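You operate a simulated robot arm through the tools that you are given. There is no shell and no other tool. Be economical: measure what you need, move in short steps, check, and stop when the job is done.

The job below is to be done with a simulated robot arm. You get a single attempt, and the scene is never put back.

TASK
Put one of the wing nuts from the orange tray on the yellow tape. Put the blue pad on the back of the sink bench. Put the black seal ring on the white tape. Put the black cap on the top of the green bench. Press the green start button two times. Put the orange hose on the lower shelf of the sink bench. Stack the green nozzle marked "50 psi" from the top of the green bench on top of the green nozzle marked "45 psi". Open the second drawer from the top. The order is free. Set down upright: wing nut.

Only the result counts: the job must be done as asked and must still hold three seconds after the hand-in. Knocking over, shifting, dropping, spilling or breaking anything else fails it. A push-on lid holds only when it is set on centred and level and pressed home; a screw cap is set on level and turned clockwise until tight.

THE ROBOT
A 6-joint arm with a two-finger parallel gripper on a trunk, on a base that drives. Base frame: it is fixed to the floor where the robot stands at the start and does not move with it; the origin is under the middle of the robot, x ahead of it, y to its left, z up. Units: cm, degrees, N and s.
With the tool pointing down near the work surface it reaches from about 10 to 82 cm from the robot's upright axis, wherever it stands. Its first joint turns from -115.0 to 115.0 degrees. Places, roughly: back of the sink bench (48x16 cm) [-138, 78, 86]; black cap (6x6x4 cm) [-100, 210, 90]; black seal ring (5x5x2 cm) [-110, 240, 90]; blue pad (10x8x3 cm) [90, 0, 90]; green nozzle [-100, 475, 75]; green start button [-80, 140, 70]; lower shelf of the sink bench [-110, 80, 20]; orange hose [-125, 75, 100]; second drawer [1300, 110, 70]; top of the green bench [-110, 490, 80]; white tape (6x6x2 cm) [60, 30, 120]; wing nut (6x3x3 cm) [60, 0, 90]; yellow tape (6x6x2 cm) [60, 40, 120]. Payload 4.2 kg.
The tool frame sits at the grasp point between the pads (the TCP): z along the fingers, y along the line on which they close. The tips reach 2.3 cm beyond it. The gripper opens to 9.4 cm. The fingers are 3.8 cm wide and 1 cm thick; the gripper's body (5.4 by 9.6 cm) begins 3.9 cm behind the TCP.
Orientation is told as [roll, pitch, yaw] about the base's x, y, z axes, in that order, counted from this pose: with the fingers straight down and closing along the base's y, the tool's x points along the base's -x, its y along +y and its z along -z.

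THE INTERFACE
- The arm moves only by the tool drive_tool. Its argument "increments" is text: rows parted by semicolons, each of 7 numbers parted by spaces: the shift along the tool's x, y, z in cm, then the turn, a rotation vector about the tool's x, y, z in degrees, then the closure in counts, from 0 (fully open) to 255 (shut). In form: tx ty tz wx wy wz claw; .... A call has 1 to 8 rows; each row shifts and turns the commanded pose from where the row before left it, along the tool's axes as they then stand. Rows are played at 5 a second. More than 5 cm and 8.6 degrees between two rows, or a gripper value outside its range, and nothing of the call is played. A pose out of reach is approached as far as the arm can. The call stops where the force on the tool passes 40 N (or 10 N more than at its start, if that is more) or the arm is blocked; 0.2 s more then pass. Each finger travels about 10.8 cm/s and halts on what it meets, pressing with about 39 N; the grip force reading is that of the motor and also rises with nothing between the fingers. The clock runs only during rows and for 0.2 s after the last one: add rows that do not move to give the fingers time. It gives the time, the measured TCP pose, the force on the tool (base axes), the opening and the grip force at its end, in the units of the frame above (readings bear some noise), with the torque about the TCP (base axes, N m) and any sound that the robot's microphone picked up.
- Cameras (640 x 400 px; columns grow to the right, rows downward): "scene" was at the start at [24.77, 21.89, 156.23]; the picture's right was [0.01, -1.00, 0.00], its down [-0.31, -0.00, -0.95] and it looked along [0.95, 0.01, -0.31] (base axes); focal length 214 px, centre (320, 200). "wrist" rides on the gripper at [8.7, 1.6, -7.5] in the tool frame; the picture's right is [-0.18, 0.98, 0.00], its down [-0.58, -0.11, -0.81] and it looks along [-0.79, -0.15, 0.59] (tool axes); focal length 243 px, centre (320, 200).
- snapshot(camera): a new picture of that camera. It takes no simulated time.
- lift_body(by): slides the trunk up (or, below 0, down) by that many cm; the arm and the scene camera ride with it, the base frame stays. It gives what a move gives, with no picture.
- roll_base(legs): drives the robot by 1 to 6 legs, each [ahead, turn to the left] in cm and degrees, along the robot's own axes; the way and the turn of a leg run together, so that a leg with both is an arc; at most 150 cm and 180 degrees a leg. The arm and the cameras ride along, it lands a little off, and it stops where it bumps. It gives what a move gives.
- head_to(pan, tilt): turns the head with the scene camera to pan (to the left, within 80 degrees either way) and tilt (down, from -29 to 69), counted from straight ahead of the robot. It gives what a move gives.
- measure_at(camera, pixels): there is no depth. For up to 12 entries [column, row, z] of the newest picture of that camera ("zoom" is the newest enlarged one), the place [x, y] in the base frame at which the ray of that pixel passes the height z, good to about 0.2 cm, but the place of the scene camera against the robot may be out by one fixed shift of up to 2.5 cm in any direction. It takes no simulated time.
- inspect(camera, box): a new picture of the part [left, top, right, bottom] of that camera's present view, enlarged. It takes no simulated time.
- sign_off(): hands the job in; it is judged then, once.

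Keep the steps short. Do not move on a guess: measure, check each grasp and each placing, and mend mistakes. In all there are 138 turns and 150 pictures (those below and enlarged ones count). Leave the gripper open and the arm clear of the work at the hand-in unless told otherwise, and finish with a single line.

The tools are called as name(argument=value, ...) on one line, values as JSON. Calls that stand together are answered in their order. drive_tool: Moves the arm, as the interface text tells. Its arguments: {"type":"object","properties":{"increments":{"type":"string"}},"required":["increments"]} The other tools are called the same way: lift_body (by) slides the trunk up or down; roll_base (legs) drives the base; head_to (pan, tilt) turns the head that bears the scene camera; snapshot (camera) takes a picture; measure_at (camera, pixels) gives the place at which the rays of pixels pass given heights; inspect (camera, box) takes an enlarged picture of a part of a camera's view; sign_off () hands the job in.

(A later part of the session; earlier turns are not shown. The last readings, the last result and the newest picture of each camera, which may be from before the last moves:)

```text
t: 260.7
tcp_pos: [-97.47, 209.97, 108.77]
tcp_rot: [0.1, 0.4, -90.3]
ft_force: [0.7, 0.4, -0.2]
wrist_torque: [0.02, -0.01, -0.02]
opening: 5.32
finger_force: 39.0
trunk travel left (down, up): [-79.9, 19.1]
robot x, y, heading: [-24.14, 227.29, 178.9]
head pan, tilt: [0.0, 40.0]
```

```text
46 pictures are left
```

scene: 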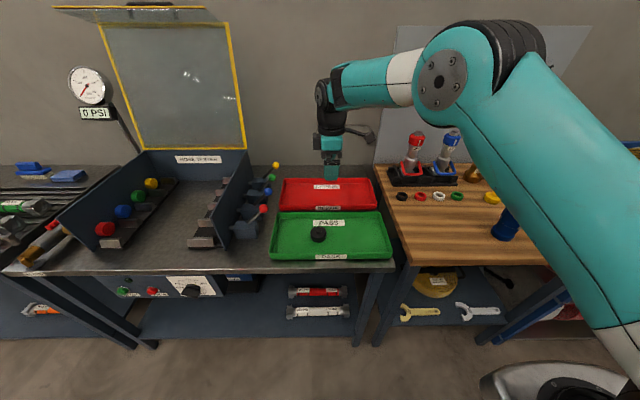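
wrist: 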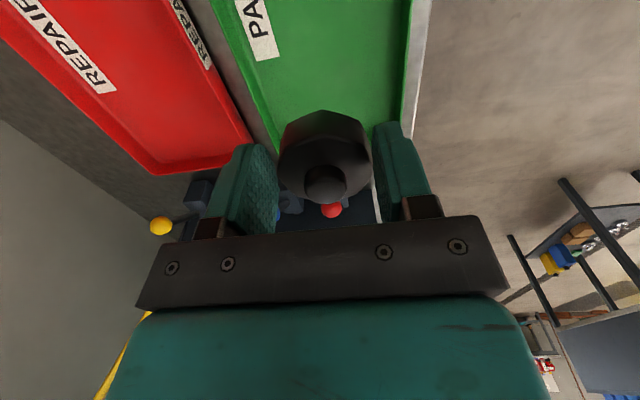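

Cap is held. I retract the arm, back off and drive towards the green bench (y≈480).

drive_tool(increments="0 4.7 0 0 0 0 170; 0 4.7 0 0 0 0 170; 0 4.7 0 0 0 0 170; 0 4.7 0 0 0 0 170; 0 4.7 0 0 0 0 170; 0 0 0 0 0 0 170")

roll_base(legs=[[-35, 1], [0, -90], [150, 0], [82, 0], [0, 90]])

head_to(pan=-5, tilt=35)

snapshot(camera="scene")

```text
t: 262.1
tcp_pos: [-73.92, 210.1, 108.9]
tcp_rot: [0.1, 0.3, -90.5]
ft_force: [-0.4, -0.7, -1.1]
wrist_torque: [-0.01, 0.0, 0.0]
opening: 5.32
finger_force: 39.0
trunk travel left (down, up): [-79.9, 19.1]
robot x, y, heading: [-23.89, 227.1, 179.0]
head pan, tilt: [0.0, 40.0]
```

```text
t: 283.2
tcp_pos: [-38.12, 439.19, 108.84]
tcp_rot: [0.1, 0.2, -85.8]
ft_force: [-0.2, 0.7, -0.6]
wrist_torque: [0.01, -0.04, 0.02]
opening: 5.22
finger_force: 38.9
trunk travel left (down, up): [-79.9, 19.1]
robot x, y, heading: [10.44, 459.92, -176.9]
head pan, tilt: [0.0, 40.0]
```

```text
t: 283.9
tcp_pos: [-38.19, 439.1, 108.7]
tcp_rot: [0.0, 0.3, -86.0]
ft_force: [-0.5, -0.2, -0.2]
wrist_torque: [0.03, 0.03, 0.0]
opening: 5.24
finger_force: 39.6
trunk travel left (down, up): [-79.9, 19.1]
robot x, y, heading: [10.05, 460.01, -176.4]
head pan, tilt: [-5.0, 35.0]
```

```text
45 pictures are left
```

scene: 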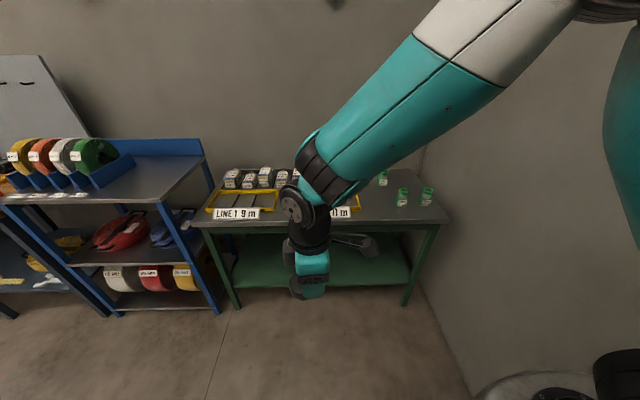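

inspect(camera="scene", box=[340, 160, 460, 235])

measure_at(camera="scene", pixels=[[200, 224, 78], [446, 221, 78], [383, 184, 78], [402, 204, 78], [426, 204, 78], [420, 177, 78], [345, 208, 80]])

```text
5.33 times, centred on (400, 198) of scene
```

zoom: 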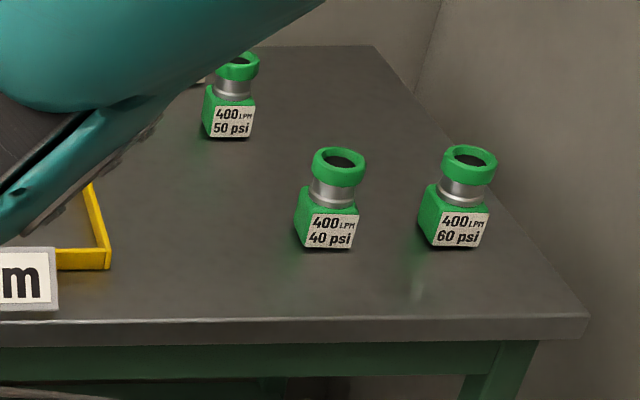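

```text
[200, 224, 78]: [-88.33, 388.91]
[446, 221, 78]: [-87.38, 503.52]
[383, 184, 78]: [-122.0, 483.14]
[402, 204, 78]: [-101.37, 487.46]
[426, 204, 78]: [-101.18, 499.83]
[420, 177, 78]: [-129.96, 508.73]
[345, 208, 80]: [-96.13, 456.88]
```

The 50, 40 and 60 psi nozzles are visible; the 45 psi one must be behind the arm. I drive closer and look again.

roll_base(legs=[[38, -3.5]])

head_to(pan=-15, tilt=45)

snapshot(camera="scene")

snapshot(camera="wrist")

```text
t: 286.3
tcp_pos: [-78.24, 441.43, 108.73]
tcp_rot: [0.0, 0.2, -89.6]
ft_force: [0.0, 0.3, -0.3]
wrist_torque: [-0.01, 0.02, 0.0]
opening: 5.27
finger_force: 39.2
trunk travel left (down, up): [-79.9, 19.1]
robot x, y, heading: [-28.67, 459.3, 179.9]
head pan, tilt: [-5.0, 35.0]
```

```text
t: 287.0
tcp_pos: [-78.21, 441.33, 108.76]
tcp_rot: [0.1, 0.2, -89.8]
ft_force: [0.3, 0.2, -0.8]
wrist_torque: [0.03, -0.02, 0.02]
opening: 5.24
finger_force: 38.9
trunk travel left (down, up): [-79.9, 19.1]
robot x, y, heading: [-28.32, 459.0, 179.7]
head pan, tilt: [-15.0, 45.0]
```

```text
43 pictures are left
```

scene: 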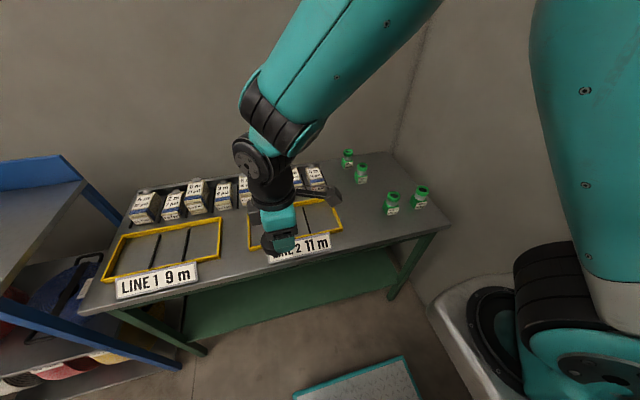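

```text
42 pictures are left
```

wrist: 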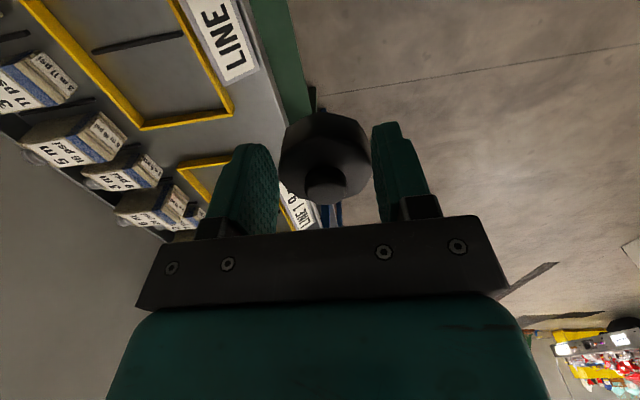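

inspect(camera="scene", box=[320, 140, 448, 220])

measure_at(camera="scene", pixels=[[347, 165, 78], [361, 181, 78], [392, 214, 78], [421, 207, 78], [342, 228, 79], [330, 200, 79], [451, 226, 78], [393, 153, 78]])

```text
5.00 times, centred on (384, 180) of scene
```

zoom: 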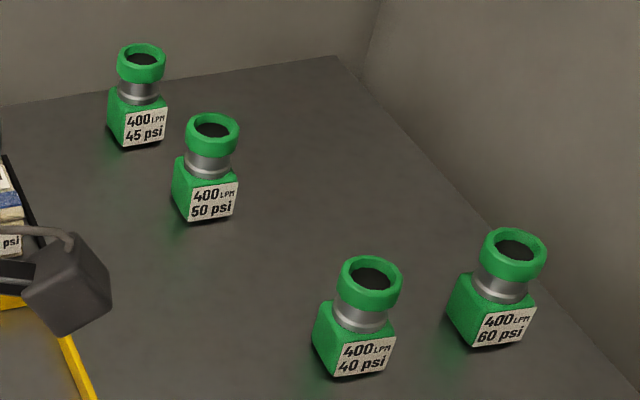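

```text
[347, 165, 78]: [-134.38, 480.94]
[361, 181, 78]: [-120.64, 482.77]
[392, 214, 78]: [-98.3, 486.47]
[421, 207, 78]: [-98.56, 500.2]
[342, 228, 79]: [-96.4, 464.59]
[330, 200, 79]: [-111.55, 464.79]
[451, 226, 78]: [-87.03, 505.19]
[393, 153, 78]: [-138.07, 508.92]
```

45 psi at about (-135.5,478.5), 50 psi at (-122,480). I drive 22 cm closer and move the cap over the free area (-110,470).

roll_base(legs=[[22, 0]])

drive_tool(increments="4.7 -1.3 0 0 0 0 170; 4.7 -1.3 0 0 0 0 170; 4.7 -1.3 0 0 0 0 170; 4.7 -1.3 0 0 0 0 170; 4.7 -1.3 0 0 0 0 170; 4.7 -1.3 0 0 0 0 170; 0 0 0 0 0 0 170")

snapshot(camera="wrist")

```text
t: 288.7
tcp_pos: [-100.56, 441.47, 108.6]
tcp_rot: [0.1, 0.2, -89.7]
ft_force: [0.2, 0.6, -0.7]
wrist_torque: [0.01, 0.04, 0.02]
opening: 5.24
finger_force: 38.9
trunk travel left (down, up): [-79.9, 19.1]
robot x, y, heading: [-50.53, 459.29, 179.5]
head pan, tilt: [-15.0, 45.0]
```

```text
t: 290.3
tcp_pos: [-108.73, 469.75, 109.02]
tcp_rot: [0.1, 0.2, -89.7]
ft_force: [-0.3, -0.1, -0.6]
wrist_torque: [0.0, -0.01, -0.01]
opening: 5.24
finger_force: 38.9
trunk travel left (down, up): [-79.9, 19.1]
robot x, y, heading: [-50.65, 459.11, 179.7]
head pan, tilt: [-15.0, 45.0]
```

```text
40 pictures are left
```

wrist: 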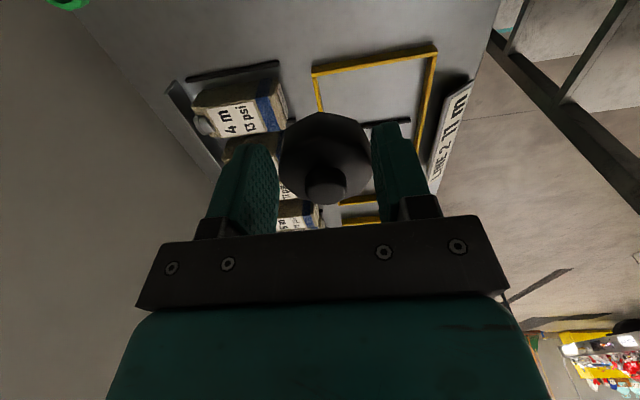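

measure_at(camera="wrist", pixels=[[375, 55, 79], [230, 70, 79], [250, 90, 85], [70, 2, 84], [490, 30, 78], [320, 60, 78]])

drive_tool(increments="0 0 4.5 0 0 0 170; 0 0 4.5 0 0 0 170; 0 0 4.5 0 0 0 170; 0 0 4.5 0 0 0 170; 0 0 3 0 0 0 170; 0 0 0 0 0 0 170")

inspect(camera="scene", box=[280, 120, 440, 240])

```text
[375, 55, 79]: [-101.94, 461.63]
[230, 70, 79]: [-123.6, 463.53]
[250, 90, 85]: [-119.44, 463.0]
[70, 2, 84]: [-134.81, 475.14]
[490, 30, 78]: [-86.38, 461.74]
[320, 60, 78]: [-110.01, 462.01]
```

```text
t: 291.7
tcp_pos: [-108.64, 469.7, 87.9]
tcp_rot: [0.1, 0.2, -89.7]
ft_force: [0.8, -0.8, -0.2]
wrist_torque: [0.03, -0.03, 0.01]
opening: 5.22
finger_force: 38.8
trunk travel left (down, up): [-79.9, 19.1]
robot x, y, heading: [-50.34, 459.57, 179.3]
head pan, tilt: [-15.0, 45.0]
```

```text
3.33 times, centred on (360, 180) of scene
```

zoom: 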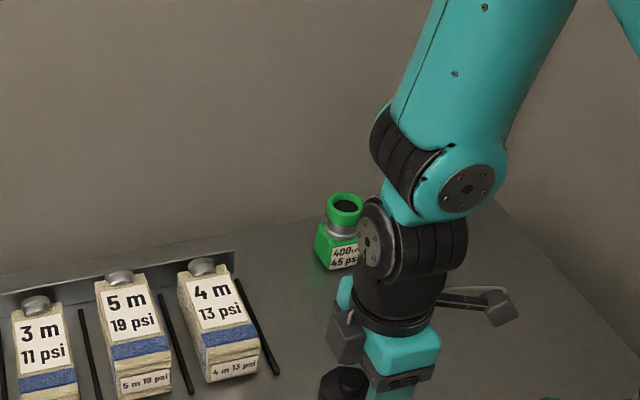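

Clear on all sides. I lower to contact.

drive_tool(increments="0 0 3 0 0 0 170; 0 0 2 0 0 0 170; 0 0 0.7 0 0 0 170; 0 0 0.5 0 0 0 170; 0 0 0.4 0 0 0 170; 0 0 0.4 0 0 0 170; 0 0 0.4 0 0 0 170; 0 0 0.4 0 0 0 170")

```text
t: 292.4
tcp_pos: [-108.87, 469.61, 83.08]
tcp_rot: [0.0, 0.1, -89.8]
ft_force: [5.3, -0.1, 33.7]
wrist_torque: [-0.43, -0.23, 0.1]
opening: 5.26
finger_force: 38.7
trunk travel left (down, up): [-79.9, 19.1]
robot x, y, heading: [-50.63, 459.63, 179.7]
head pan, tilt: [-15.0, 45.0]
stopped in row 3: the force on the tool passed its limit at 93 N (the readings are from after the stop); the commanded pose is now the measured one
```

Contact at TCP z 83.1 (bench top ≈80.3). I release and rise.

drive_tool(increments="0 0 -0.1 0 0 0 170; 0 0 0 0 0 0 120; 0 0 0 0 0 0 70; 0 0 0 0 0 0 60; 0 0 -3 0 0 0 60; 0 0 -4.5 0 0 0 60; 0 0 -4.5 0 0 0 0; 0 0 -4.5 0 0 0 0")

snapshot(camera="wrist")

```text
t: 294.2
tcp_pos: [-108.91, 469.51, 99.3]
tcp_rot: [0.0, 0.1, -89.7]
ft_force: [0.1, -0.2, 0.0]
wrist_torque: [-0.04, -0.03, 0.0]
opening: 9.42
finger_force: 0.1
trunk travel left (down, up): [-79.9, 19.1]
robot x, y, heading: [-50.52, 459.35, 179.5]
head pan, tilt: [-15.0, 45.0]
```

```text
38 pictures are left
```

wrist: 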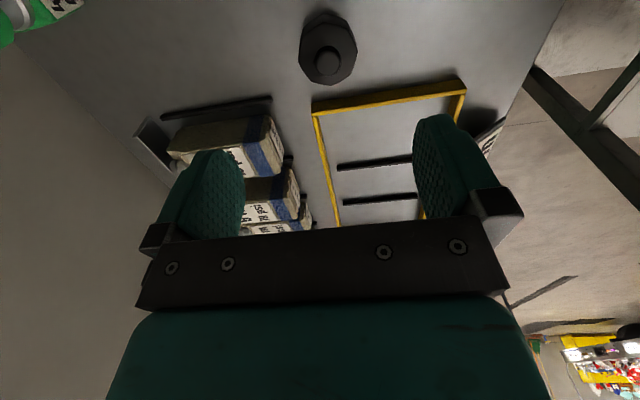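

Cap placed. I shift the base to y≈475 (diagonal manoeuvre) to reach the nozzles.

roll_base(legs=[[-35, 0], [0, -30], [33, 0], [0, 30], [9, 0]])

drive_tool(increments="3 -2 -2 0 0 0 0; 0 0 0 0 0 0 0")

snapshot(camera="scene")

snapshot(camera="wrist")

```text
t: 299.3
tcp_pos: [-78.73, 508.37, 99.09]
tcp_rot: [1.0, 0.0, -121.1]
ft_force: [-0.9, -3.2, 0.9]
wrist_torque: [0.29, -0.11, -0.2]
opening: 9.39
finger_force: 0.2
trunk travel left (down, up): [-79.9, 19.1]
robot x, y, heading: [-34.12, 470.54, 148.9]
head pan, tilt: [-15.0, 45.0]
stopped in leg 3: the force on the tool passed its limit at 65 N (the readings are from after the stop); the commanded pose is now the measured one
```

```text
t: 299.6
tcp_pos: [-78.69, 508.22, 99.42]
tcp_rot: [2.0, -0.9, -121.3]
ft_force: [-2.0, -12.5, 1.5]
wrist_torque: [1.16, -0.3, -0.67]
opening: 9.4
finger_force: 0.1
trunk travel left (down, up): [-79.9, 19.1]
robot x, y, heading: [-34.0, 470.23, 149.2]
head pan, tilt: [-15.0, 45.0]
stopped in row 1: the force on the tool passed its limit at 77 N (the readings are from after the stop); the commanded pose is now the measured one
```

```text
37 pictures are left
```

scene: 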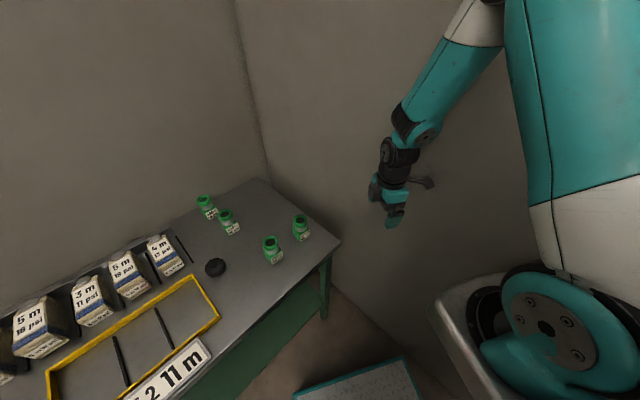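

```text
36 pictures are left
```

wrist: 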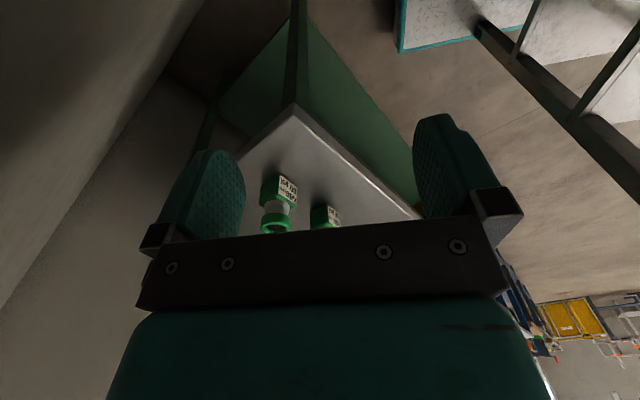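

The wrist camera touched the right wall. I move the tool away from it first, then straighten the base and go forward.

drive_tool(increments="-4 0 0 0 0 0 0; -4 0 0 0 0 0 0; -4 0 0 0 0 0 0; -3 0 -3 0 0 0 0; 0 0 0 0 0 0 0")

roll_base(legs=[[0, 31], [19, 0]])

snapshot(camera="scene")

```text
t: 300.8
tcp_pos: [-86.46, 495.53, 102.48]
tcp_rot: [2.0, -0.9, -121.3]
ft_force: [0.3, 0.0, 0.2]
wrist_torque: [-0.02, 0.01, 0.01]
opening: 9.39
finger_force: 0.1
trunk travel left (down, up): [-79.9, 19.1]
robot x, y, heading: [-34.14, 470.47, 148.9]
head pan, tilt: [-15.0, 45.0]
```

```text
t: 303.8
tcp_pos: [-111.16, 465.78, 102.58]
tcp_rot: [1.9, -0.9, -90.8]
ft_force: [0.6, 0.2, 0.4]
wrist_torque: [-0.02, 0.02, 0.0]
opening: 9.38
finger_force: 0.0
trunk travel left (down, up): [-79.9, 19.1]
robot x, y, heading: [-53.36, 470.3, 179.6]
head pan, tilt: [-15.0, 45.0]
```

```text
35 pictures are left
```

scene: 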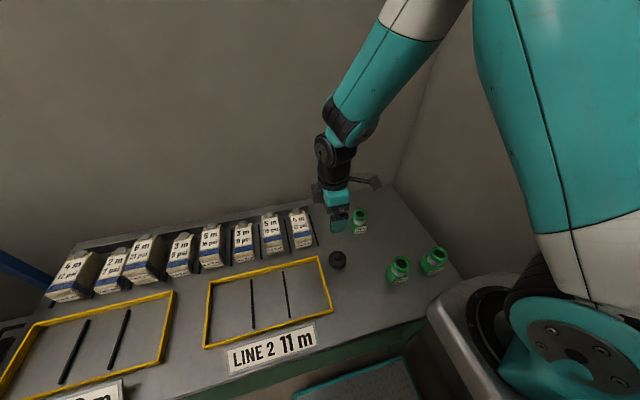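

I level the tool and move it over the 50 psi nozzle at about (-121,481).

drive_tool(increments="4 -2.4 0 1.9 0.9 -0.8 0; 4 -2.4 0 0 0 0 0; 4 -2.4 0 0 0 0 0; 3.5 -2.4 0 0 0 0 0; 0 0 0 0 0 0 0")

snapshot(camera="wrist")

```text
t: 305.0
tcp_pos: [-120.63, 481.47, 102.32]
tcp_rot: [0.1, 0.0, -89.9]
ft_force: [-0.3, 0.2, 0.4]
wrist_torque: [0.0, -0.03, 0.02]
opening: 9.4
finger_force: 0.0
trunk travel left (down, up): [-79.9, 19.1]
robot x, y, heading: [-53.24, 470.47, 179.4]
head pan, tilt: [-15.0, 45.0]
```

```text
34 pictures are left
```

wrist: 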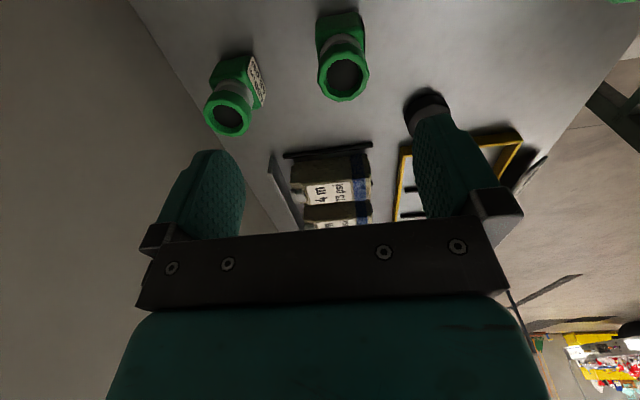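

measure_at(camera="wrist", pixels=[[344, 78, 86], [344, 78, 87.5], [344, 78, 89], [229, 117, 86], [229, 117, 87.5], [229, 117, 89], [317, 14, 84], [362, 14, 84], [319, 78, 87.5], [370, 76, 87.5], [344, 100, 87.5]])

inspect(camera="wrist", box=[180, 0, 400, 140])

```text
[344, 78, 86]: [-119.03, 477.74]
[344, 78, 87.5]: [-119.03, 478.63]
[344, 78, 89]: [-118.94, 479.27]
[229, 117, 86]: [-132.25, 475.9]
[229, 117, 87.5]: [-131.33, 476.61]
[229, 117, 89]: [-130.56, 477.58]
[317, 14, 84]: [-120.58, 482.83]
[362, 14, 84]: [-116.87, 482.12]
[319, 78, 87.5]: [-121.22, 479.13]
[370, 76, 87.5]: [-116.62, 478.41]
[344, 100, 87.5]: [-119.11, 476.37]
```

```text
2.86 times, centred on (290, 70) of wrist
```

zoom: 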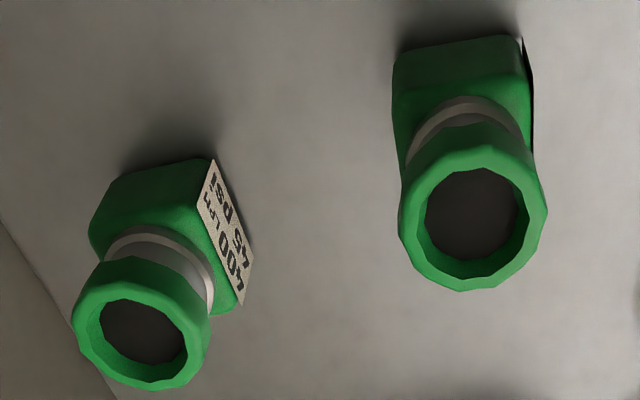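

Nozzle 50 psi centre ≈ (-119.0,479.3), top z≈88.8; 45 psi ≈ (-130.7,477.4). I go down over the 50 psi ring part-way and check.

drive_tool(increments="-2.2 1.6 0 0 0 0 75; 0 0 4.5 0 0 0 75; 0 0 4 0 0 0 75; 0 0 2 0 0 0 75; 0 0 0 0 0 0 75")

snapshot(camera="wrist")

```text
t: 306.2
tcp_pos: [-119.04, 479.13, 91.99]
tcp_rot: [0.0, -0.1, -89.9]
ft_force: [1.0, 0.0, -0.4]
wrist_torque: [-0.01, -0.01, -0.03]
opening: 6.63
finger_force: 0.0
trunk travel left (down, up): [-79.9, 19.1]
robot x, y, heading: [-53.4, 470.42, 179.9]
head pan, tilt: [-15.0, 45.0]
```

```text
32 pictures are left
```

wrist: 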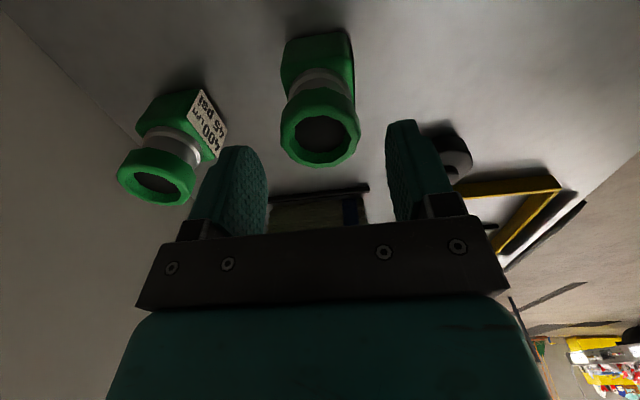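

measure_at(camera="wrist", pixels=[[320, 133, 88], [320, 133, 87], [320, 133, 89], [157, 184, 88], [157, 184, 87], [157, 184, 89], [282, 137, 88], [358, 132, 88], [118, 182, 88], [192, 192, 88]])

```text
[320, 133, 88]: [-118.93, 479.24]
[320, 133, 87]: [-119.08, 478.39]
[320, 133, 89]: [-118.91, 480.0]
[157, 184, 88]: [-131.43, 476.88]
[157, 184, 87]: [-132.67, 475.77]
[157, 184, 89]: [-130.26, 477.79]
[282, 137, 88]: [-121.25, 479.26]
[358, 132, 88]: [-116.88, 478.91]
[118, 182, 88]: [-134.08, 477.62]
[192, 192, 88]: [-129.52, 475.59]
```

Aligned; both tops at z≈88.6; 45 psi at (-130.75,477.35). I lower to TCP 86.3, grip the ring and lift.

drive_tool(increments="0.2 0 2 0 0 0 75; 0 0 2 0 0 0 75; 0 0 1.7 0 0 0 75; 0 0 0 0 0 0 120; 0 0 0 0 0 0 160; 0 0 0 0 0 0 180; 0 0 0 0 0 0 180")

drive_tool(increments="0 0 -2 0 0 0 180; 0 0 -4 0 0 0 180; 0 0 -4 0 0 0 180; 0 0 -4 0 0 0 180; 0 0 0 0 0 0 180")

snapshot(camera="wrist")

```text
t: 307.8
tcp_pos: [-118.88, 479.42, 86.13]
tcp_rot: [0.0, -0.1, -89.9]
ft_force: [-0.9, 1.0, 0.9]
wrist_torque: [0.02, 0.12, -0.01]
opening: 4.53
finger_force: 38.8
trunk travel left (down, up): [-79.9, 19.1]
robot x, y, heading: [-53.32, 470.36, 179.4]
head pan, tilt: [-15.0, 45.0]
```

```text
t: 309.0
tcp_pos: [-118.96, 479.25, 100.5]
tcp_rot: [0.1, 0.0, -89.9]
ft_force: [-0.7, -0.4, -2.9]
wrist_torque: [-0.02, -0.02, 0.03]
opening: 4.54
finger_force: 39.6
trunk travel left (down, up): [-79.9, 19.1]
robot x, y, heading: [-53.81, 470.37, 179.5]
head pan, tilt: [-15.0, 45.0]
```

```text
31 pictures are left
```

wrist: 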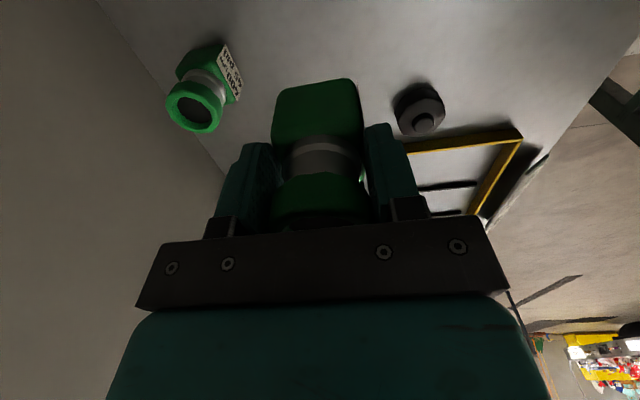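

50 psi nozzle held upright. I measure 45 psi once more from here and move over it.

measure_at(camera="wrist", pixels=[[194, 109, 88.6], [195, 112, 88.6]])

drive_tool(increments="-0.5 -3.9 0 0 0 0 180; -0.7 -3.9 0 0 0 0 180; -0.6 -4 0 0 0 0 180; 0 0 0 0 0 0 180; 0 0 0 0 0 0 180")

snapshot(camera="wrist")

inspect(camera="scene", box=[300, 160, 400, 260])

```text
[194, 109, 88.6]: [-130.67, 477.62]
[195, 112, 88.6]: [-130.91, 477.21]
```

```text
t: 310.2
tcp_pos: [-131.24, 477.17, 100.42]
tcp_rot: [0.1, 0.0, -89.9]
ft_force: [0.3, -0.9, -1.7]
wrist_torque: [0.01, 0.0, -0.04]
opening: 4.53
finger_force: 38.6
trunk travel left (down, up): [-79.9, 19.1]
robot x, y, heading: [-53.48, 470.64, 179.6]
head pan, tilt: [-15.0, 45.0]
```

```text
30 pictures are left
```

wrist: 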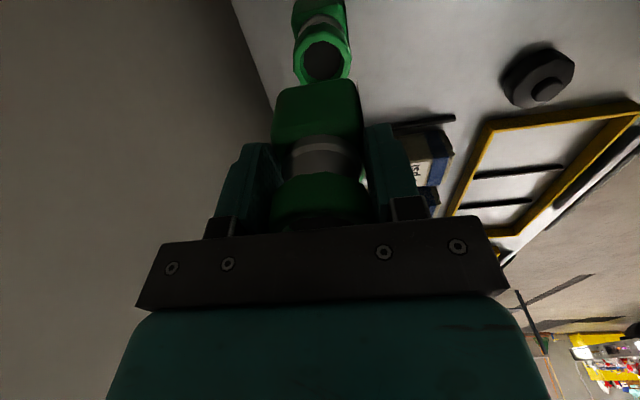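

```text
4.00 times, centred on (350, 210) of scene
```

zoom: 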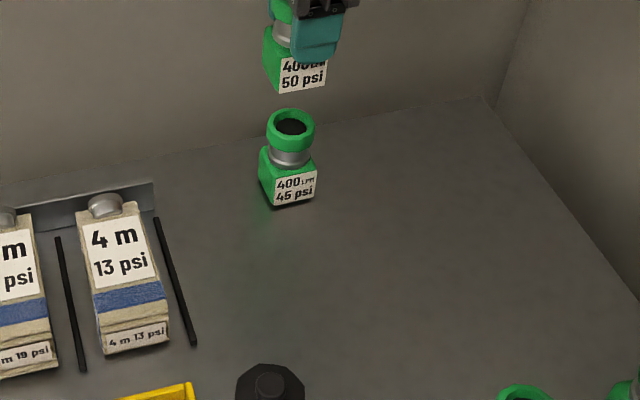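

measure_at(camera="wrist", pixels=[[322, 60, 88.6], [295, 62, 88.6], [349, 58, 88.6], [273, 92, 94.6], [358, 84, 94.6]])

```text
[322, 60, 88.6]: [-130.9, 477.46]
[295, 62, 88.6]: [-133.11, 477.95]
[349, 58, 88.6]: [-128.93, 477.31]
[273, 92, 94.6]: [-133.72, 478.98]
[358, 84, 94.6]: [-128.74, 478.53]
```

Small correction (+0.3 x, +0.3 y), then lower to just above contact and check.

drive_tool(increments="0.3 0.3 2 0 0 0 180; 0 0 2 0 0 0 180; 0 0 1.3 0 0 0 180; 0 0 0 0 0 0 180; 0 0 0 0 0 0 180")

inspect(camera="wrist", box=[200, 0, 440, 150])

inspect(camera="scene", box=[300, 150, 400, 250])

```text
t: 311.4
tcp_pos: [-130.6, 477.54, 95.17]
tcp_rot: [0.0, 0.0, -89.9]
ft_force: [-0.7, -0.9, -3.0]
wrist_torque: [0.02, 0.0, 0.0]
opening: 4.54
finger_force: 38.6
trunk travel left (down, up): [-79.9, 19.1]
robot x, y, heading: [-53.01, 470.52, 179.7]
head pan, tilt: [-15.0, 45.0]
```

```text
2.67 times, centred on (320, 75) of wrist
```

zoom: 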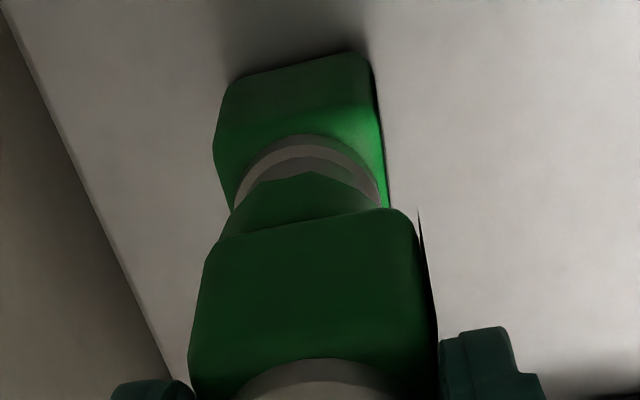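

```text
4.00 times, centred on (350, 200) of scene
```

zoom: 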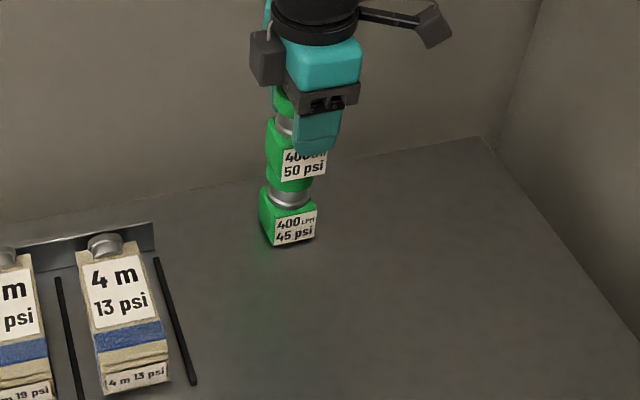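

Nearly coaxial; 0.25 back in -x, then lower gently.

drive_tool(increments="0 -0.25 0.2 0 0 0 180; 0 0 0.15 0 0 0 180; 0 0 0.15 0 0 0 180; 0 0 0.15 0 0 0 180; 0 0 0 0 0 0 180")

```text
t: 312.6
tcp_pos: [-130.88, 477.71, 94.41]
tcp_rot: [-0.3, -0.1, -90.1]
ft_force: [-0.7, -0.5, 34.3]
wrist_torque: [-0.06, 0.01, 0.02]
opening: 4.54
finger_force: 38.4
trunk travel left (down, up): [-79.9, 19.1]
robot x, y, heading: [-53.22, 470.45, 179.5]
head pan, tilt: [-15.0, 45.0]
```

Solid contact (34 N, no torque). I relieve 0.1 cm, open slowly and rise.

drive_tool(increments="0 0 -0.1 0 0 0 180; 0 0 0 0 0 0 150; 0 0 0 0 0 0 120; 0 0 0 0 0 0 90; 0 0 0 0 0 0 75; 0 0 -2 0 0 0 75; 0 0 -4 0 0 0 75; 0 0 -4.5 0 0 0 75")

inspect(camera="scene", box=[300, 120, 460, 270])

```text
t: 314.4
tcp_pos: [-130.96, 477.75, 104.83]
tcp_rot: [0.1, 0.1, -90.0]
ft_force: [-0.7, -0.3, 0.1]
wrist_torque: [0.02, 0.01, -0.02]
opening: 6.61
finger_force: 0.0
trunk travel left (down, up): [-79.9, 19.1]
robot x, y, heading: [-53.15, 470.07, 179.7]
head pan, tilt: [-15.0, 45.0]
```

```text
2.67 times, centred on (380, 195) of scene
```

zoom: 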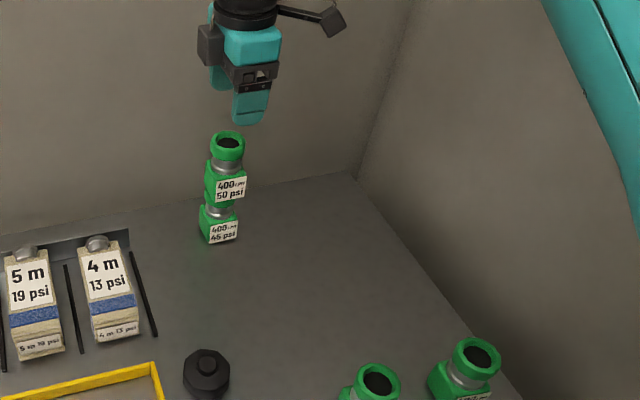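

Stack stands, 50 on 45. I retract, back off and drive back to the wooden bench for the black seal ring.

drive_tool(increments="0 0 -4 0 0 0 75; 0 4.7 0 0 0 0 75; 0 4.7 0 0 0 0 75; 0 4.7 0 0 0 0 75; 0 4.7 0 0 0 0 75; 0 4.7 0 0 0 0 75; 0 3 0 0 0 0 0; 0 0 0 0 0 0 0")

roll_base(legs=[[-45, 0.3], [0, 90], [150, 0], [84, 0], [0, -90], [28, 0]])

head_to(pan=0, tilt=45)

snapshot(camera="scene")

```text
t: 316.2
tcp_pos: [-104.6, 477.56, 108.73]
tcp_rot: [0.0, 0.0, -89.9]
ft_force: [0.0, -0.4, 0.4]
wrist_torque: [0.0, -0.02, 0.01]
opening: 9.38
finger_force: 0.1
trunk travel left (down, up): [-79.9, 19.1]
robot x, y, heading: [-53.26, 470.58, 179.6]
head pan, tilt: [-15.0, 45.0]
```

```text
t: 339.5
tcp_pos: [-81.95, 245.68, 108.68]
tcp_rot: [0.0, 0.0, -92.3]
ft_force: [0.3, 0.2, 0.2]
wrist_torque: [0.01, -0.01, 0.01]
opening: 9.4
finger_force: 0.1
trunk travel left (down, up): [-79.9, 19.1]
robot x, y, heading: [-31.31, 236.63, 177.1]
head pan, tilt: [-15.0, 45.0]
```

```text
t: 340.3
tcp_pos: [-81.8, 245.72, 108.73]
tcp_rot: [0.1, 0.0, -92.2]
ft_force: [0.1, 0.4, -0.5]
wrist_torque: [0.02, -0.02, 0.04]
opening: 9.4
finger_force: 0.1
trunk travel left (down, up): [-79.9, 19.1]
robot x, y, heading: [-31.29, 236.26, 177.3]
head pan, tilt: [0.0, 45.0]
```

```text
25 pictures are left
```

scene: 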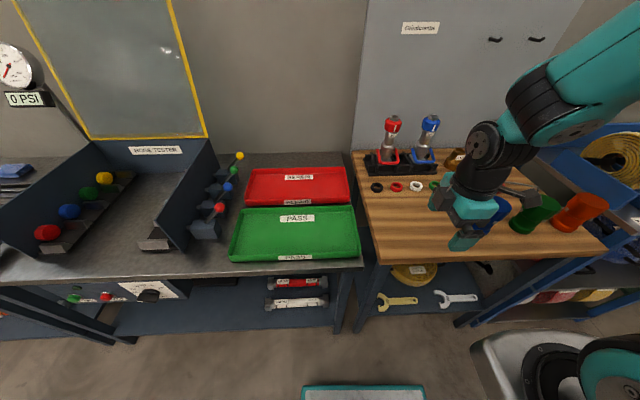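

measure_at(camera="scene", pixels=[[377, 187, 87], [396, 187, 87], [417, 186, 87], [385, 165, 88], [360, 160, 86], [380, 262, 86]])

```text
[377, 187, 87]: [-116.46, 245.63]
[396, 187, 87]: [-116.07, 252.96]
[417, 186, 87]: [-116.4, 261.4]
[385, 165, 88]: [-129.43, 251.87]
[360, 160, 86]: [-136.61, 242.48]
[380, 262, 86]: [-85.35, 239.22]
```

Black ring at roughly (-117.6,243.2). I drive 15 cm ahead and bring the tool above it to measure with the wrist camera.

roll_base(legs=[[15, 2.5]])

drive_tool(increments="0.5 -4.5 0 0 0 0 0; 0.5 -4.5 0 0 0 0 0; 0 -4.5 0 0 0 0 0; 0 -4 0 0 0 0 0; 0 0 0 0 0 0 0")

snapshot(camera="wrist")

```text
t: 341.7
tcp_pos: [-97.57, 243.94, 108.76]
tcp_rot: [0.0, 0.0, -89.9]
ft_force: [-0.2, -0.1, 1.1]
wrist_torque: [0.02, -0.02, -0.03]
opening: 9.43
finger_force: 0.0
trunk travel left (down, up): [-79.9, 19.1]
robot x, y, heading: [-46.42, 236.46, 179.5]
head pan, tilt: [0.0, 45.0]
```

```text
t: 342.9
tcp_pos: [-115.19, 244.91, 108.57]
tcp_rot: [0.1, 0.1, -90.0]
ft_force: [-0.4, -0.2, 0.0]
wrist_torque: [-0.01, 0.01, -0.01]
opening: 9.39
finger_force: 0.0
trunk travel left (down, up): [-79.9, 19.1]
robot x, y, heading: [-46.58, 236.96, 179.9]
head pan, tilt: [0.0, 45.0]
```

```text
24 pictures are left
```

wrist: 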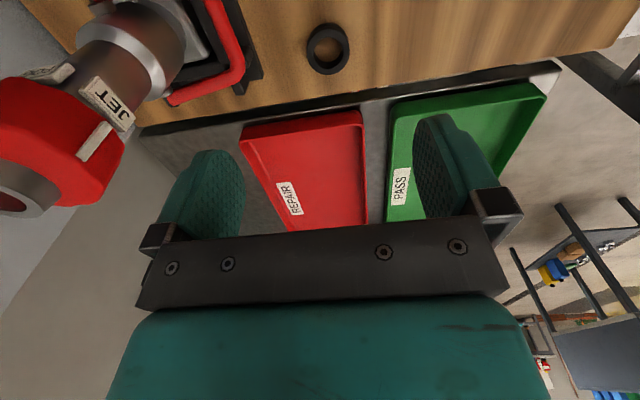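

measure_at(camera="wrist", pixels=[[328, 49, 87], [328, 49, 88], [328, 49, 86], [307, 50, 87], [350, 47, 87], [245, 75, 90], [262, 75, 86.5], [330, 74, 87], [120, 150, 104]])

```text
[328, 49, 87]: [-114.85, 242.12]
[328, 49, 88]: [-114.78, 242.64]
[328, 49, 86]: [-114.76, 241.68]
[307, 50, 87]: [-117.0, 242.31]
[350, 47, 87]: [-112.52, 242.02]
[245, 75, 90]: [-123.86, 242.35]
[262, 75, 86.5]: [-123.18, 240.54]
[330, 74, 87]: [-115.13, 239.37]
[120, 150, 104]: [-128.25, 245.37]
```

Ring centre (-114.8,242.2), dia 4.5; the holder is 8 cm away. I centre and lower with 6 cm opening.

drive_tool(increments="-2.6 0.4 0 0 0 0 92; 0 0 4.5 0 0 0 92; 0 0 4.5 0 0 0 92; 0 0 4.5 0 0 0 92; 0 0 2.5 0 0 0 92; 0 0 0 0 0 0 92; 0 0 0 0 0 0 92")

snapshot(camera="wrist")

```text
t: 344.5
tcp_pos: [-114.66, 242.23, 92.53]
tcp_rot: [0.0, 0.0, -90.0]
ft_force: [0.4, 0.7, -0.5]
wrist_torque: [0.01, -0.01, 0.0]
opening: 6.02
finger_force: 0.2
trunk travel left (down, up): [-79.9, 19.1]
robot x, y, heading: [-46.33, 237.01, 179.7]
head pan, tilt: [0.0, 45.0]
```

```text
23 pictures are left
```

wrist: 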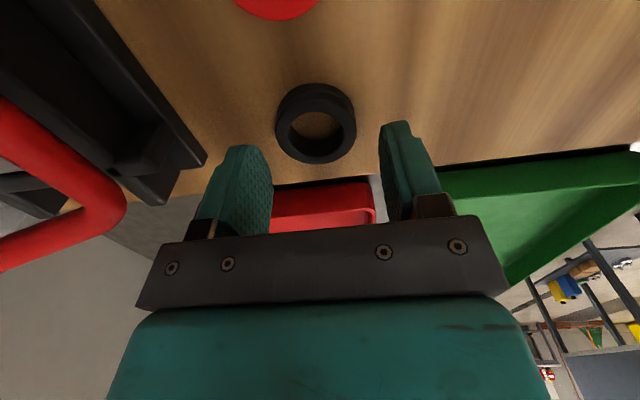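

measure_at(camera="wrist", pixels=[[316, 130, 88], [316, 130, 89], [277, 130, 88], [355, 128, 88], [316, 162, 88], [316, 100, 88], [318, 85, 86.5]])

drive_tool(increments="0 0 1.5 0 0 0 92; 0 0 0.7 0 0 0 92; 0 0 0.3 0 0 0 92; 0 0 0.3 0 0 0 92; 0 0 0.3 0 0 0 92; 0 0 0 0 0 0 92")

```text
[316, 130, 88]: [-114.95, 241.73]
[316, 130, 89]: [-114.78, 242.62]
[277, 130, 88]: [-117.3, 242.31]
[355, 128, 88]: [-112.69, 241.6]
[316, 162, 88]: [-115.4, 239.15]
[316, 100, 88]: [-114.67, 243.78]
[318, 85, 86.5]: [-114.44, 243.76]
```

```text
t: 345.6
tcp_pos: [-114.83, 242.32, 90.45]
tcp_rot: [-0.1, 0.0, -89.9]
ft_force: [5.1, 1.0, 25.1]
wrist_torque: [0.3, -1.08, 0.02]
opening: 6.23
finger_force: 3.5
trunk travel left (down, up): [-79.9, 19.1]
robot x, y, heading: [-46.11, 236.9, 179.6]
head pan, tilt: [0.0, 45.0]
stopped in row 5: the force on the tool passed its limit at 46 N (the readings are from after the stop); the commanded pose is now the measured one
```

Fingers touched the wood at tip z≈88.1, so the bench is higher than assumed and the ring is at y≈243.5. I lift 0.4, shift +1.2 in y, and close.

drive_tool(increments="0 0 -0.4 0 0 0 92; 1.2 0.1 0 0 0 0 92; 0 0 0.2 0 0 0 92; 0 0 0 0 0 0 130; 0 0 0 0 0 0 160; 0 0 0 0 0 0 185; 0 0 0 0 0 0 185")

drive_tool(increments="0 0 -2 0 0 0 185; 0 0 -4 0 0 0 185; 0 0 -4 0 0 0 185; 0 0 -4 0 0 0 185; 0 0 0 0 0 0 185")

snapshot(camera="wrist")

```text
t: 347.2
tcp_pos: [-114.79, 243.57, 90.34]
tcp_rot: [-0.2, -0.1, -90.0]
ft_force: [0.8, -0.2, 2.9]
wrist_torque: [-0.01, -0.17, 0.04]
opening: 4.0
finger_force: 38.8
trunk travel left (down, up): [-79.9, 19.1]
robot x, y, heading: [-46.12, 236.63, 179.8]
head pan, tilt: [0.0, 45.0]
```

```text
t: 348.4
tcp_pos: [-114.63, 243.32, 104.32]
tcp_rot: [-0.2, -0.1, -89.9]
ft_force: [0.0, -0.2, -0.7]
wrist_torque: [0.04, 0.02, -0.01]
opening: 4.01
finger_force: 39.5
trunk travel left (down, up): [-79.9, 19.1]
robot x, y, heading: [-46.3, 236.92, 179.5]
head pan, tilt: [0.0, 45.0]
```

```text
22 pictures are left
```

wrist: 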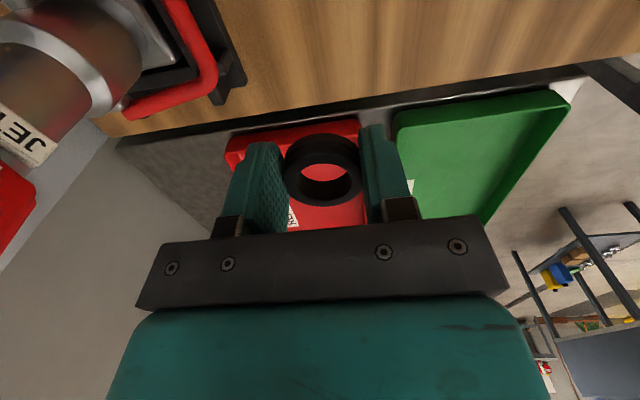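

Ring is held centred (4.0 cm). I retract, and drive around to the shelf's far side again.

drive_tool(increments="0 0 -4.5 0 0 0 185; 0 0 -4.5 0 0 0 185; 0 0 -4.5 0 0 0 185; 0 4.5 0 0 0 0 185; 0 4.5 0 0 0 0 185; 0 4.5 0 0 0 0 185; 0 3 0 0 0 0 185; 0 0 0 0 0 0 185")

roll_base(legs=[[-45, 0.5], [0, 90], [125, 0], [0, -90], [-150, 0], [-16, 0]])

lift_body(by=18)

```text
t: 350.2
tcp_pos: [-98.16, 243.66, 117.3]
tcp_rot: [-0.2, -0.1, -89.9]
ft_force: [0.8, 0.4, -0.8]
wrist_torque: [0.01, -0.02, -0.01]
opening: 4.01
finger_force: 39.6
trunk travel left (down, up): [-79.9, 19.1]
robot x, y, heading: [-46.79, 236.89, 179.5]
head pan, tilt: [0.0, 45.0]
```

```text
t: 374.6
tcp_pos: [117.93, 120.7, 117.17]
tcp_rot: [-0.2, 0.0, -90.0]
ft_force: [0.0, 0.3, 0.0]
wrist_torque: [0.01, 0.03, -0.01]
opening: 4.0
finger_force: 39.4
trunk travel left (down, up): [-79.9, 19.1]
robot x, y, heading: [169.83, 113.94, 179.3]
head pan, tilt: [0.0, 45.0]
```

```text
t: 376.6
tcp_pos: [117.95, 120.79, 135.26]
tcp_rot: [-0.1, 0.0, -90.0]
ft_force: [0.1, -0.6, -0.8]
wrist_torque: [-0.03, 0.0, -0.03]
opening: 3.95
finger_force: 38.9
trunk travel left (down, up): [-97.9, 1.1]
robot x, y, heading: [169.79, 113.98, 179.4]
head pan, tilt: [0.0, 45.0]
```

roll_base(legs=[[0, 90.6], [78, 0], [0, -90], [31, 0]])

drive_tool(increments="0 -3 -3 0 0 0 185; 0 -4 0 0 0 0 185; 0 0 0 0 0 0 185")

snapshot(camera="wrist")

snapshot(camera="scene")

```text
t: 390.3
tcp_pos: [88.51, 38.69, 135.25]
tcp_rot: [-0.1, -0.1, -88.4]
ft_force: [0.5, 0.7, 0.5]
wrist_torque: [0.02, 0.01, -0.01]
opening: 3.93
finger_force: 39.5
trunk travel left (down, up): [-97.9, 1.1]
robot x, y, heading: [140.32, 32.96, -178.6]
head pan, tilt: [0.0, 45.0]
```

```text
t: 391.1
tcp_pos: [81.18, 38.45, 138.26]
tcp_rot: [-0.2, -0.1, -88.3]
ft_force: [-0.7, 0.0, 0.1]
wrist_torque: [0.0, 0.0, 0.0]
opening: 3.96
finger_force: 38.7
trunk travel left (down, up): [-97.9, 1.1]
robot x, y, heading: [140.33, 33.31, -178.8]
head pan, tilt: [0.0, 45.0]
```

```text
21 pictures are left
```

wrist: 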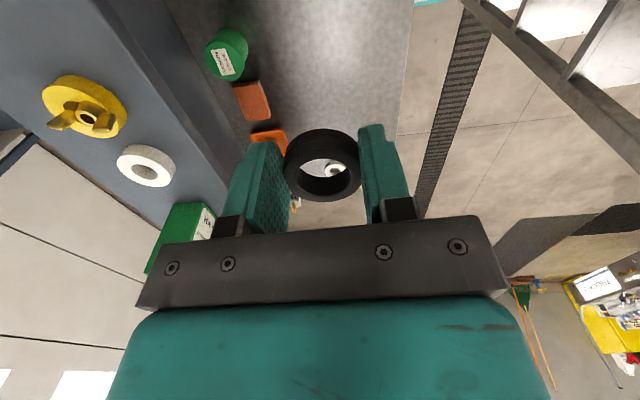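

```text
20 pictures are left
```

scene: 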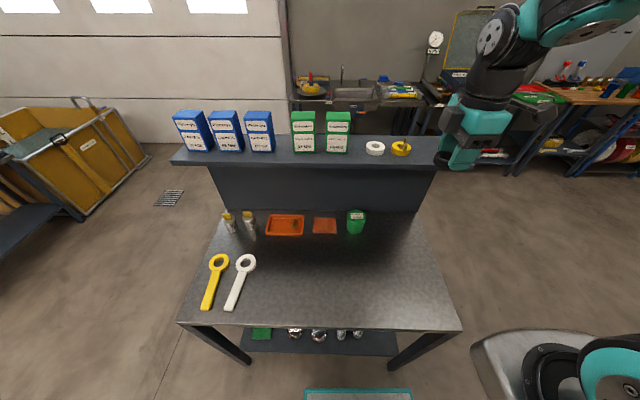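

measure_at(camera="wrist", pixels=[[151, 172, 125.9], [151, 172, 125], [151, 172, 127], [118, 165, 125.9], [168, 180, 125.9]])

drive_tool(increments="-2 -4 0 0 0 0 185; -2 -4 0 0 0 0 185; -2 -4 0 0 0 0 185; -2 -4 0 0 0 0 185; 0 -4 0 0 0 -1.7 185; 0 0 0 0 0 0 185; 0 0 0 0 0 0 185")

snapshot(camera="wrist")

```text
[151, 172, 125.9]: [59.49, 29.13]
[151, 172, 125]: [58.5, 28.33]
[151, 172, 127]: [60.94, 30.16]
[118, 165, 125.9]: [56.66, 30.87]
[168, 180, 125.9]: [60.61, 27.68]
```

```text
t: 392.7
tcp_pos: [61.59, 29.7, 138.29]
tcp_rot: [-0.1, 0.1, -86.7]
ft_force: [1.0, 0.0, -0.2]
wrist_torque: [0.01, -0.02, 0.03]
opening: 3.96
finger_force: 38.9
trunk travel left (down, up): [-97.9, 1.1]
robot x, y, heading: [140.38, 32.99, -178.8]
head pan, tilt: [0.0, 45.0]
```

```text
19 pictures are left
```

wrist: 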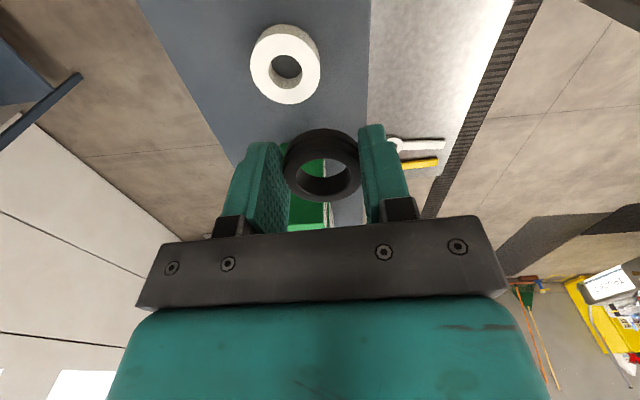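

measure_at(camera="wrist", pixels=[[286, 66, 125.9], [251, 70, 125.9], [320, 63, 125.9], [287, 103, 125.9]])

```text
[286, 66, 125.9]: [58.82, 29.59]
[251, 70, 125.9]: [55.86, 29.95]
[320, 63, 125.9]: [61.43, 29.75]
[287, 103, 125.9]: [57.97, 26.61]
```

Tape centre ≈ (58.9,29.4). I centre and lower to 1.5 cm above, then check.

drive_tool(increments="-0.4 -2.7 0 0 0 0 185; 0 0 3 0 0 0 185; 0 0 3 0 0 0 185; 0 0 2 0 0 0 185; 0 0 0 0 0 0 185; 0 0 0 0 0 0 185")

snapshot(camera="wrist")

```text
t: 394.1
tcp_pos: [58.97, 29.15, 130.06]
tcp_rot: [-0.2, -0.1, -86.6]
ft_force: [0.3, -0.3, 0.1]
wrist_torque: [0.02, -0.02, -0.03]
opening: 4.05
finger_force: 39.2
trunk travel left (down, up): [-97.9, 1.1]
robot x, y, heading: [140.96, 33.51, -178.6]
head pan, tilt: [0.0, 45.0]
```

```text
18 pictures are left
```

wrist: 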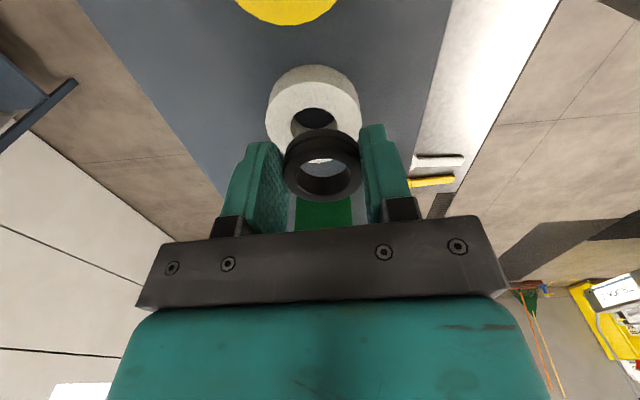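

measure_at(camera="wrist", pixels=[[313, 119, 125.9], [266, 118, 125.9], [360, 112, 125.9], [313, 119, 126.4]])

```text
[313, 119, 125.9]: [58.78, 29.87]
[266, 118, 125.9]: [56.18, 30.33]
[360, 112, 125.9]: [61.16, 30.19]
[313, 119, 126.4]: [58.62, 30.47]
```

I correct +0.5 y, −0.3 x and lower gently to contact.

drive_tool(increments="0.5 -0.3 0.8 0 0 0 185; 0 0 0.4 0 0 0 185; 0 0 0.2 0 0 0 185; 0 0 0.2 0 0 0 185; 0 0 0.2 0 0 0 185; 0 0 0 0 0 0 185")

inspect(camera="wrist", box=[220, 60, 420, 220])

```text
t: 395.5
tcp_pos: [58.62, 29.77, 128.63]
tcp_rot: [-0.3, -0.1, -86.6]
ft_force: [0.4, 0.4, -0.4]
wrist_torque: [-0.01, 0.0, 0.01]
opening: 4.11
finger_force: 39.1
trunk travel left (down, up): [-97.9, 1.1]
robot x, y, heading: [140.6, 33.36, -178.9]
head pan, tilt: [0.0, 45.0]
```

```text
2.50 times, centred on (320, 140) of wrist
```

zoom: 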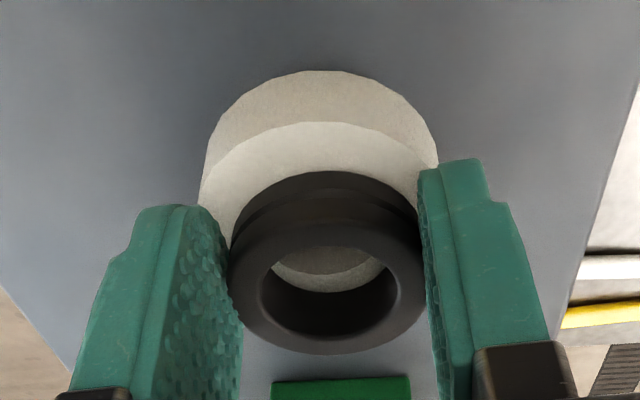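

Centred. Continue lowering to contact.

drive_tool(increments="0 0 0.2 0 0 0 185; 0 0 0.15 0 0 0 185; 0 0 0.15 0 0 0 185; 0 0 0 0 0 0 185")

```text
t: 396.5
tcp_pos: [58.67, 29.76, 128.3]
tcp_rot: [-0.4, -0.1, -86.6]
ft_force: [-1.9, 0.1, 16.4]
wrist_torque: [-0.16, -0.03, 0.01]
opening: 4.08
finger_force: 39.0
trunk travel left (down, up): [-97.9, 1.1]
robot x, y, heading: [140.9, 33.35, -178.9]
head pan, tilt: [0.0, 45.0]
```

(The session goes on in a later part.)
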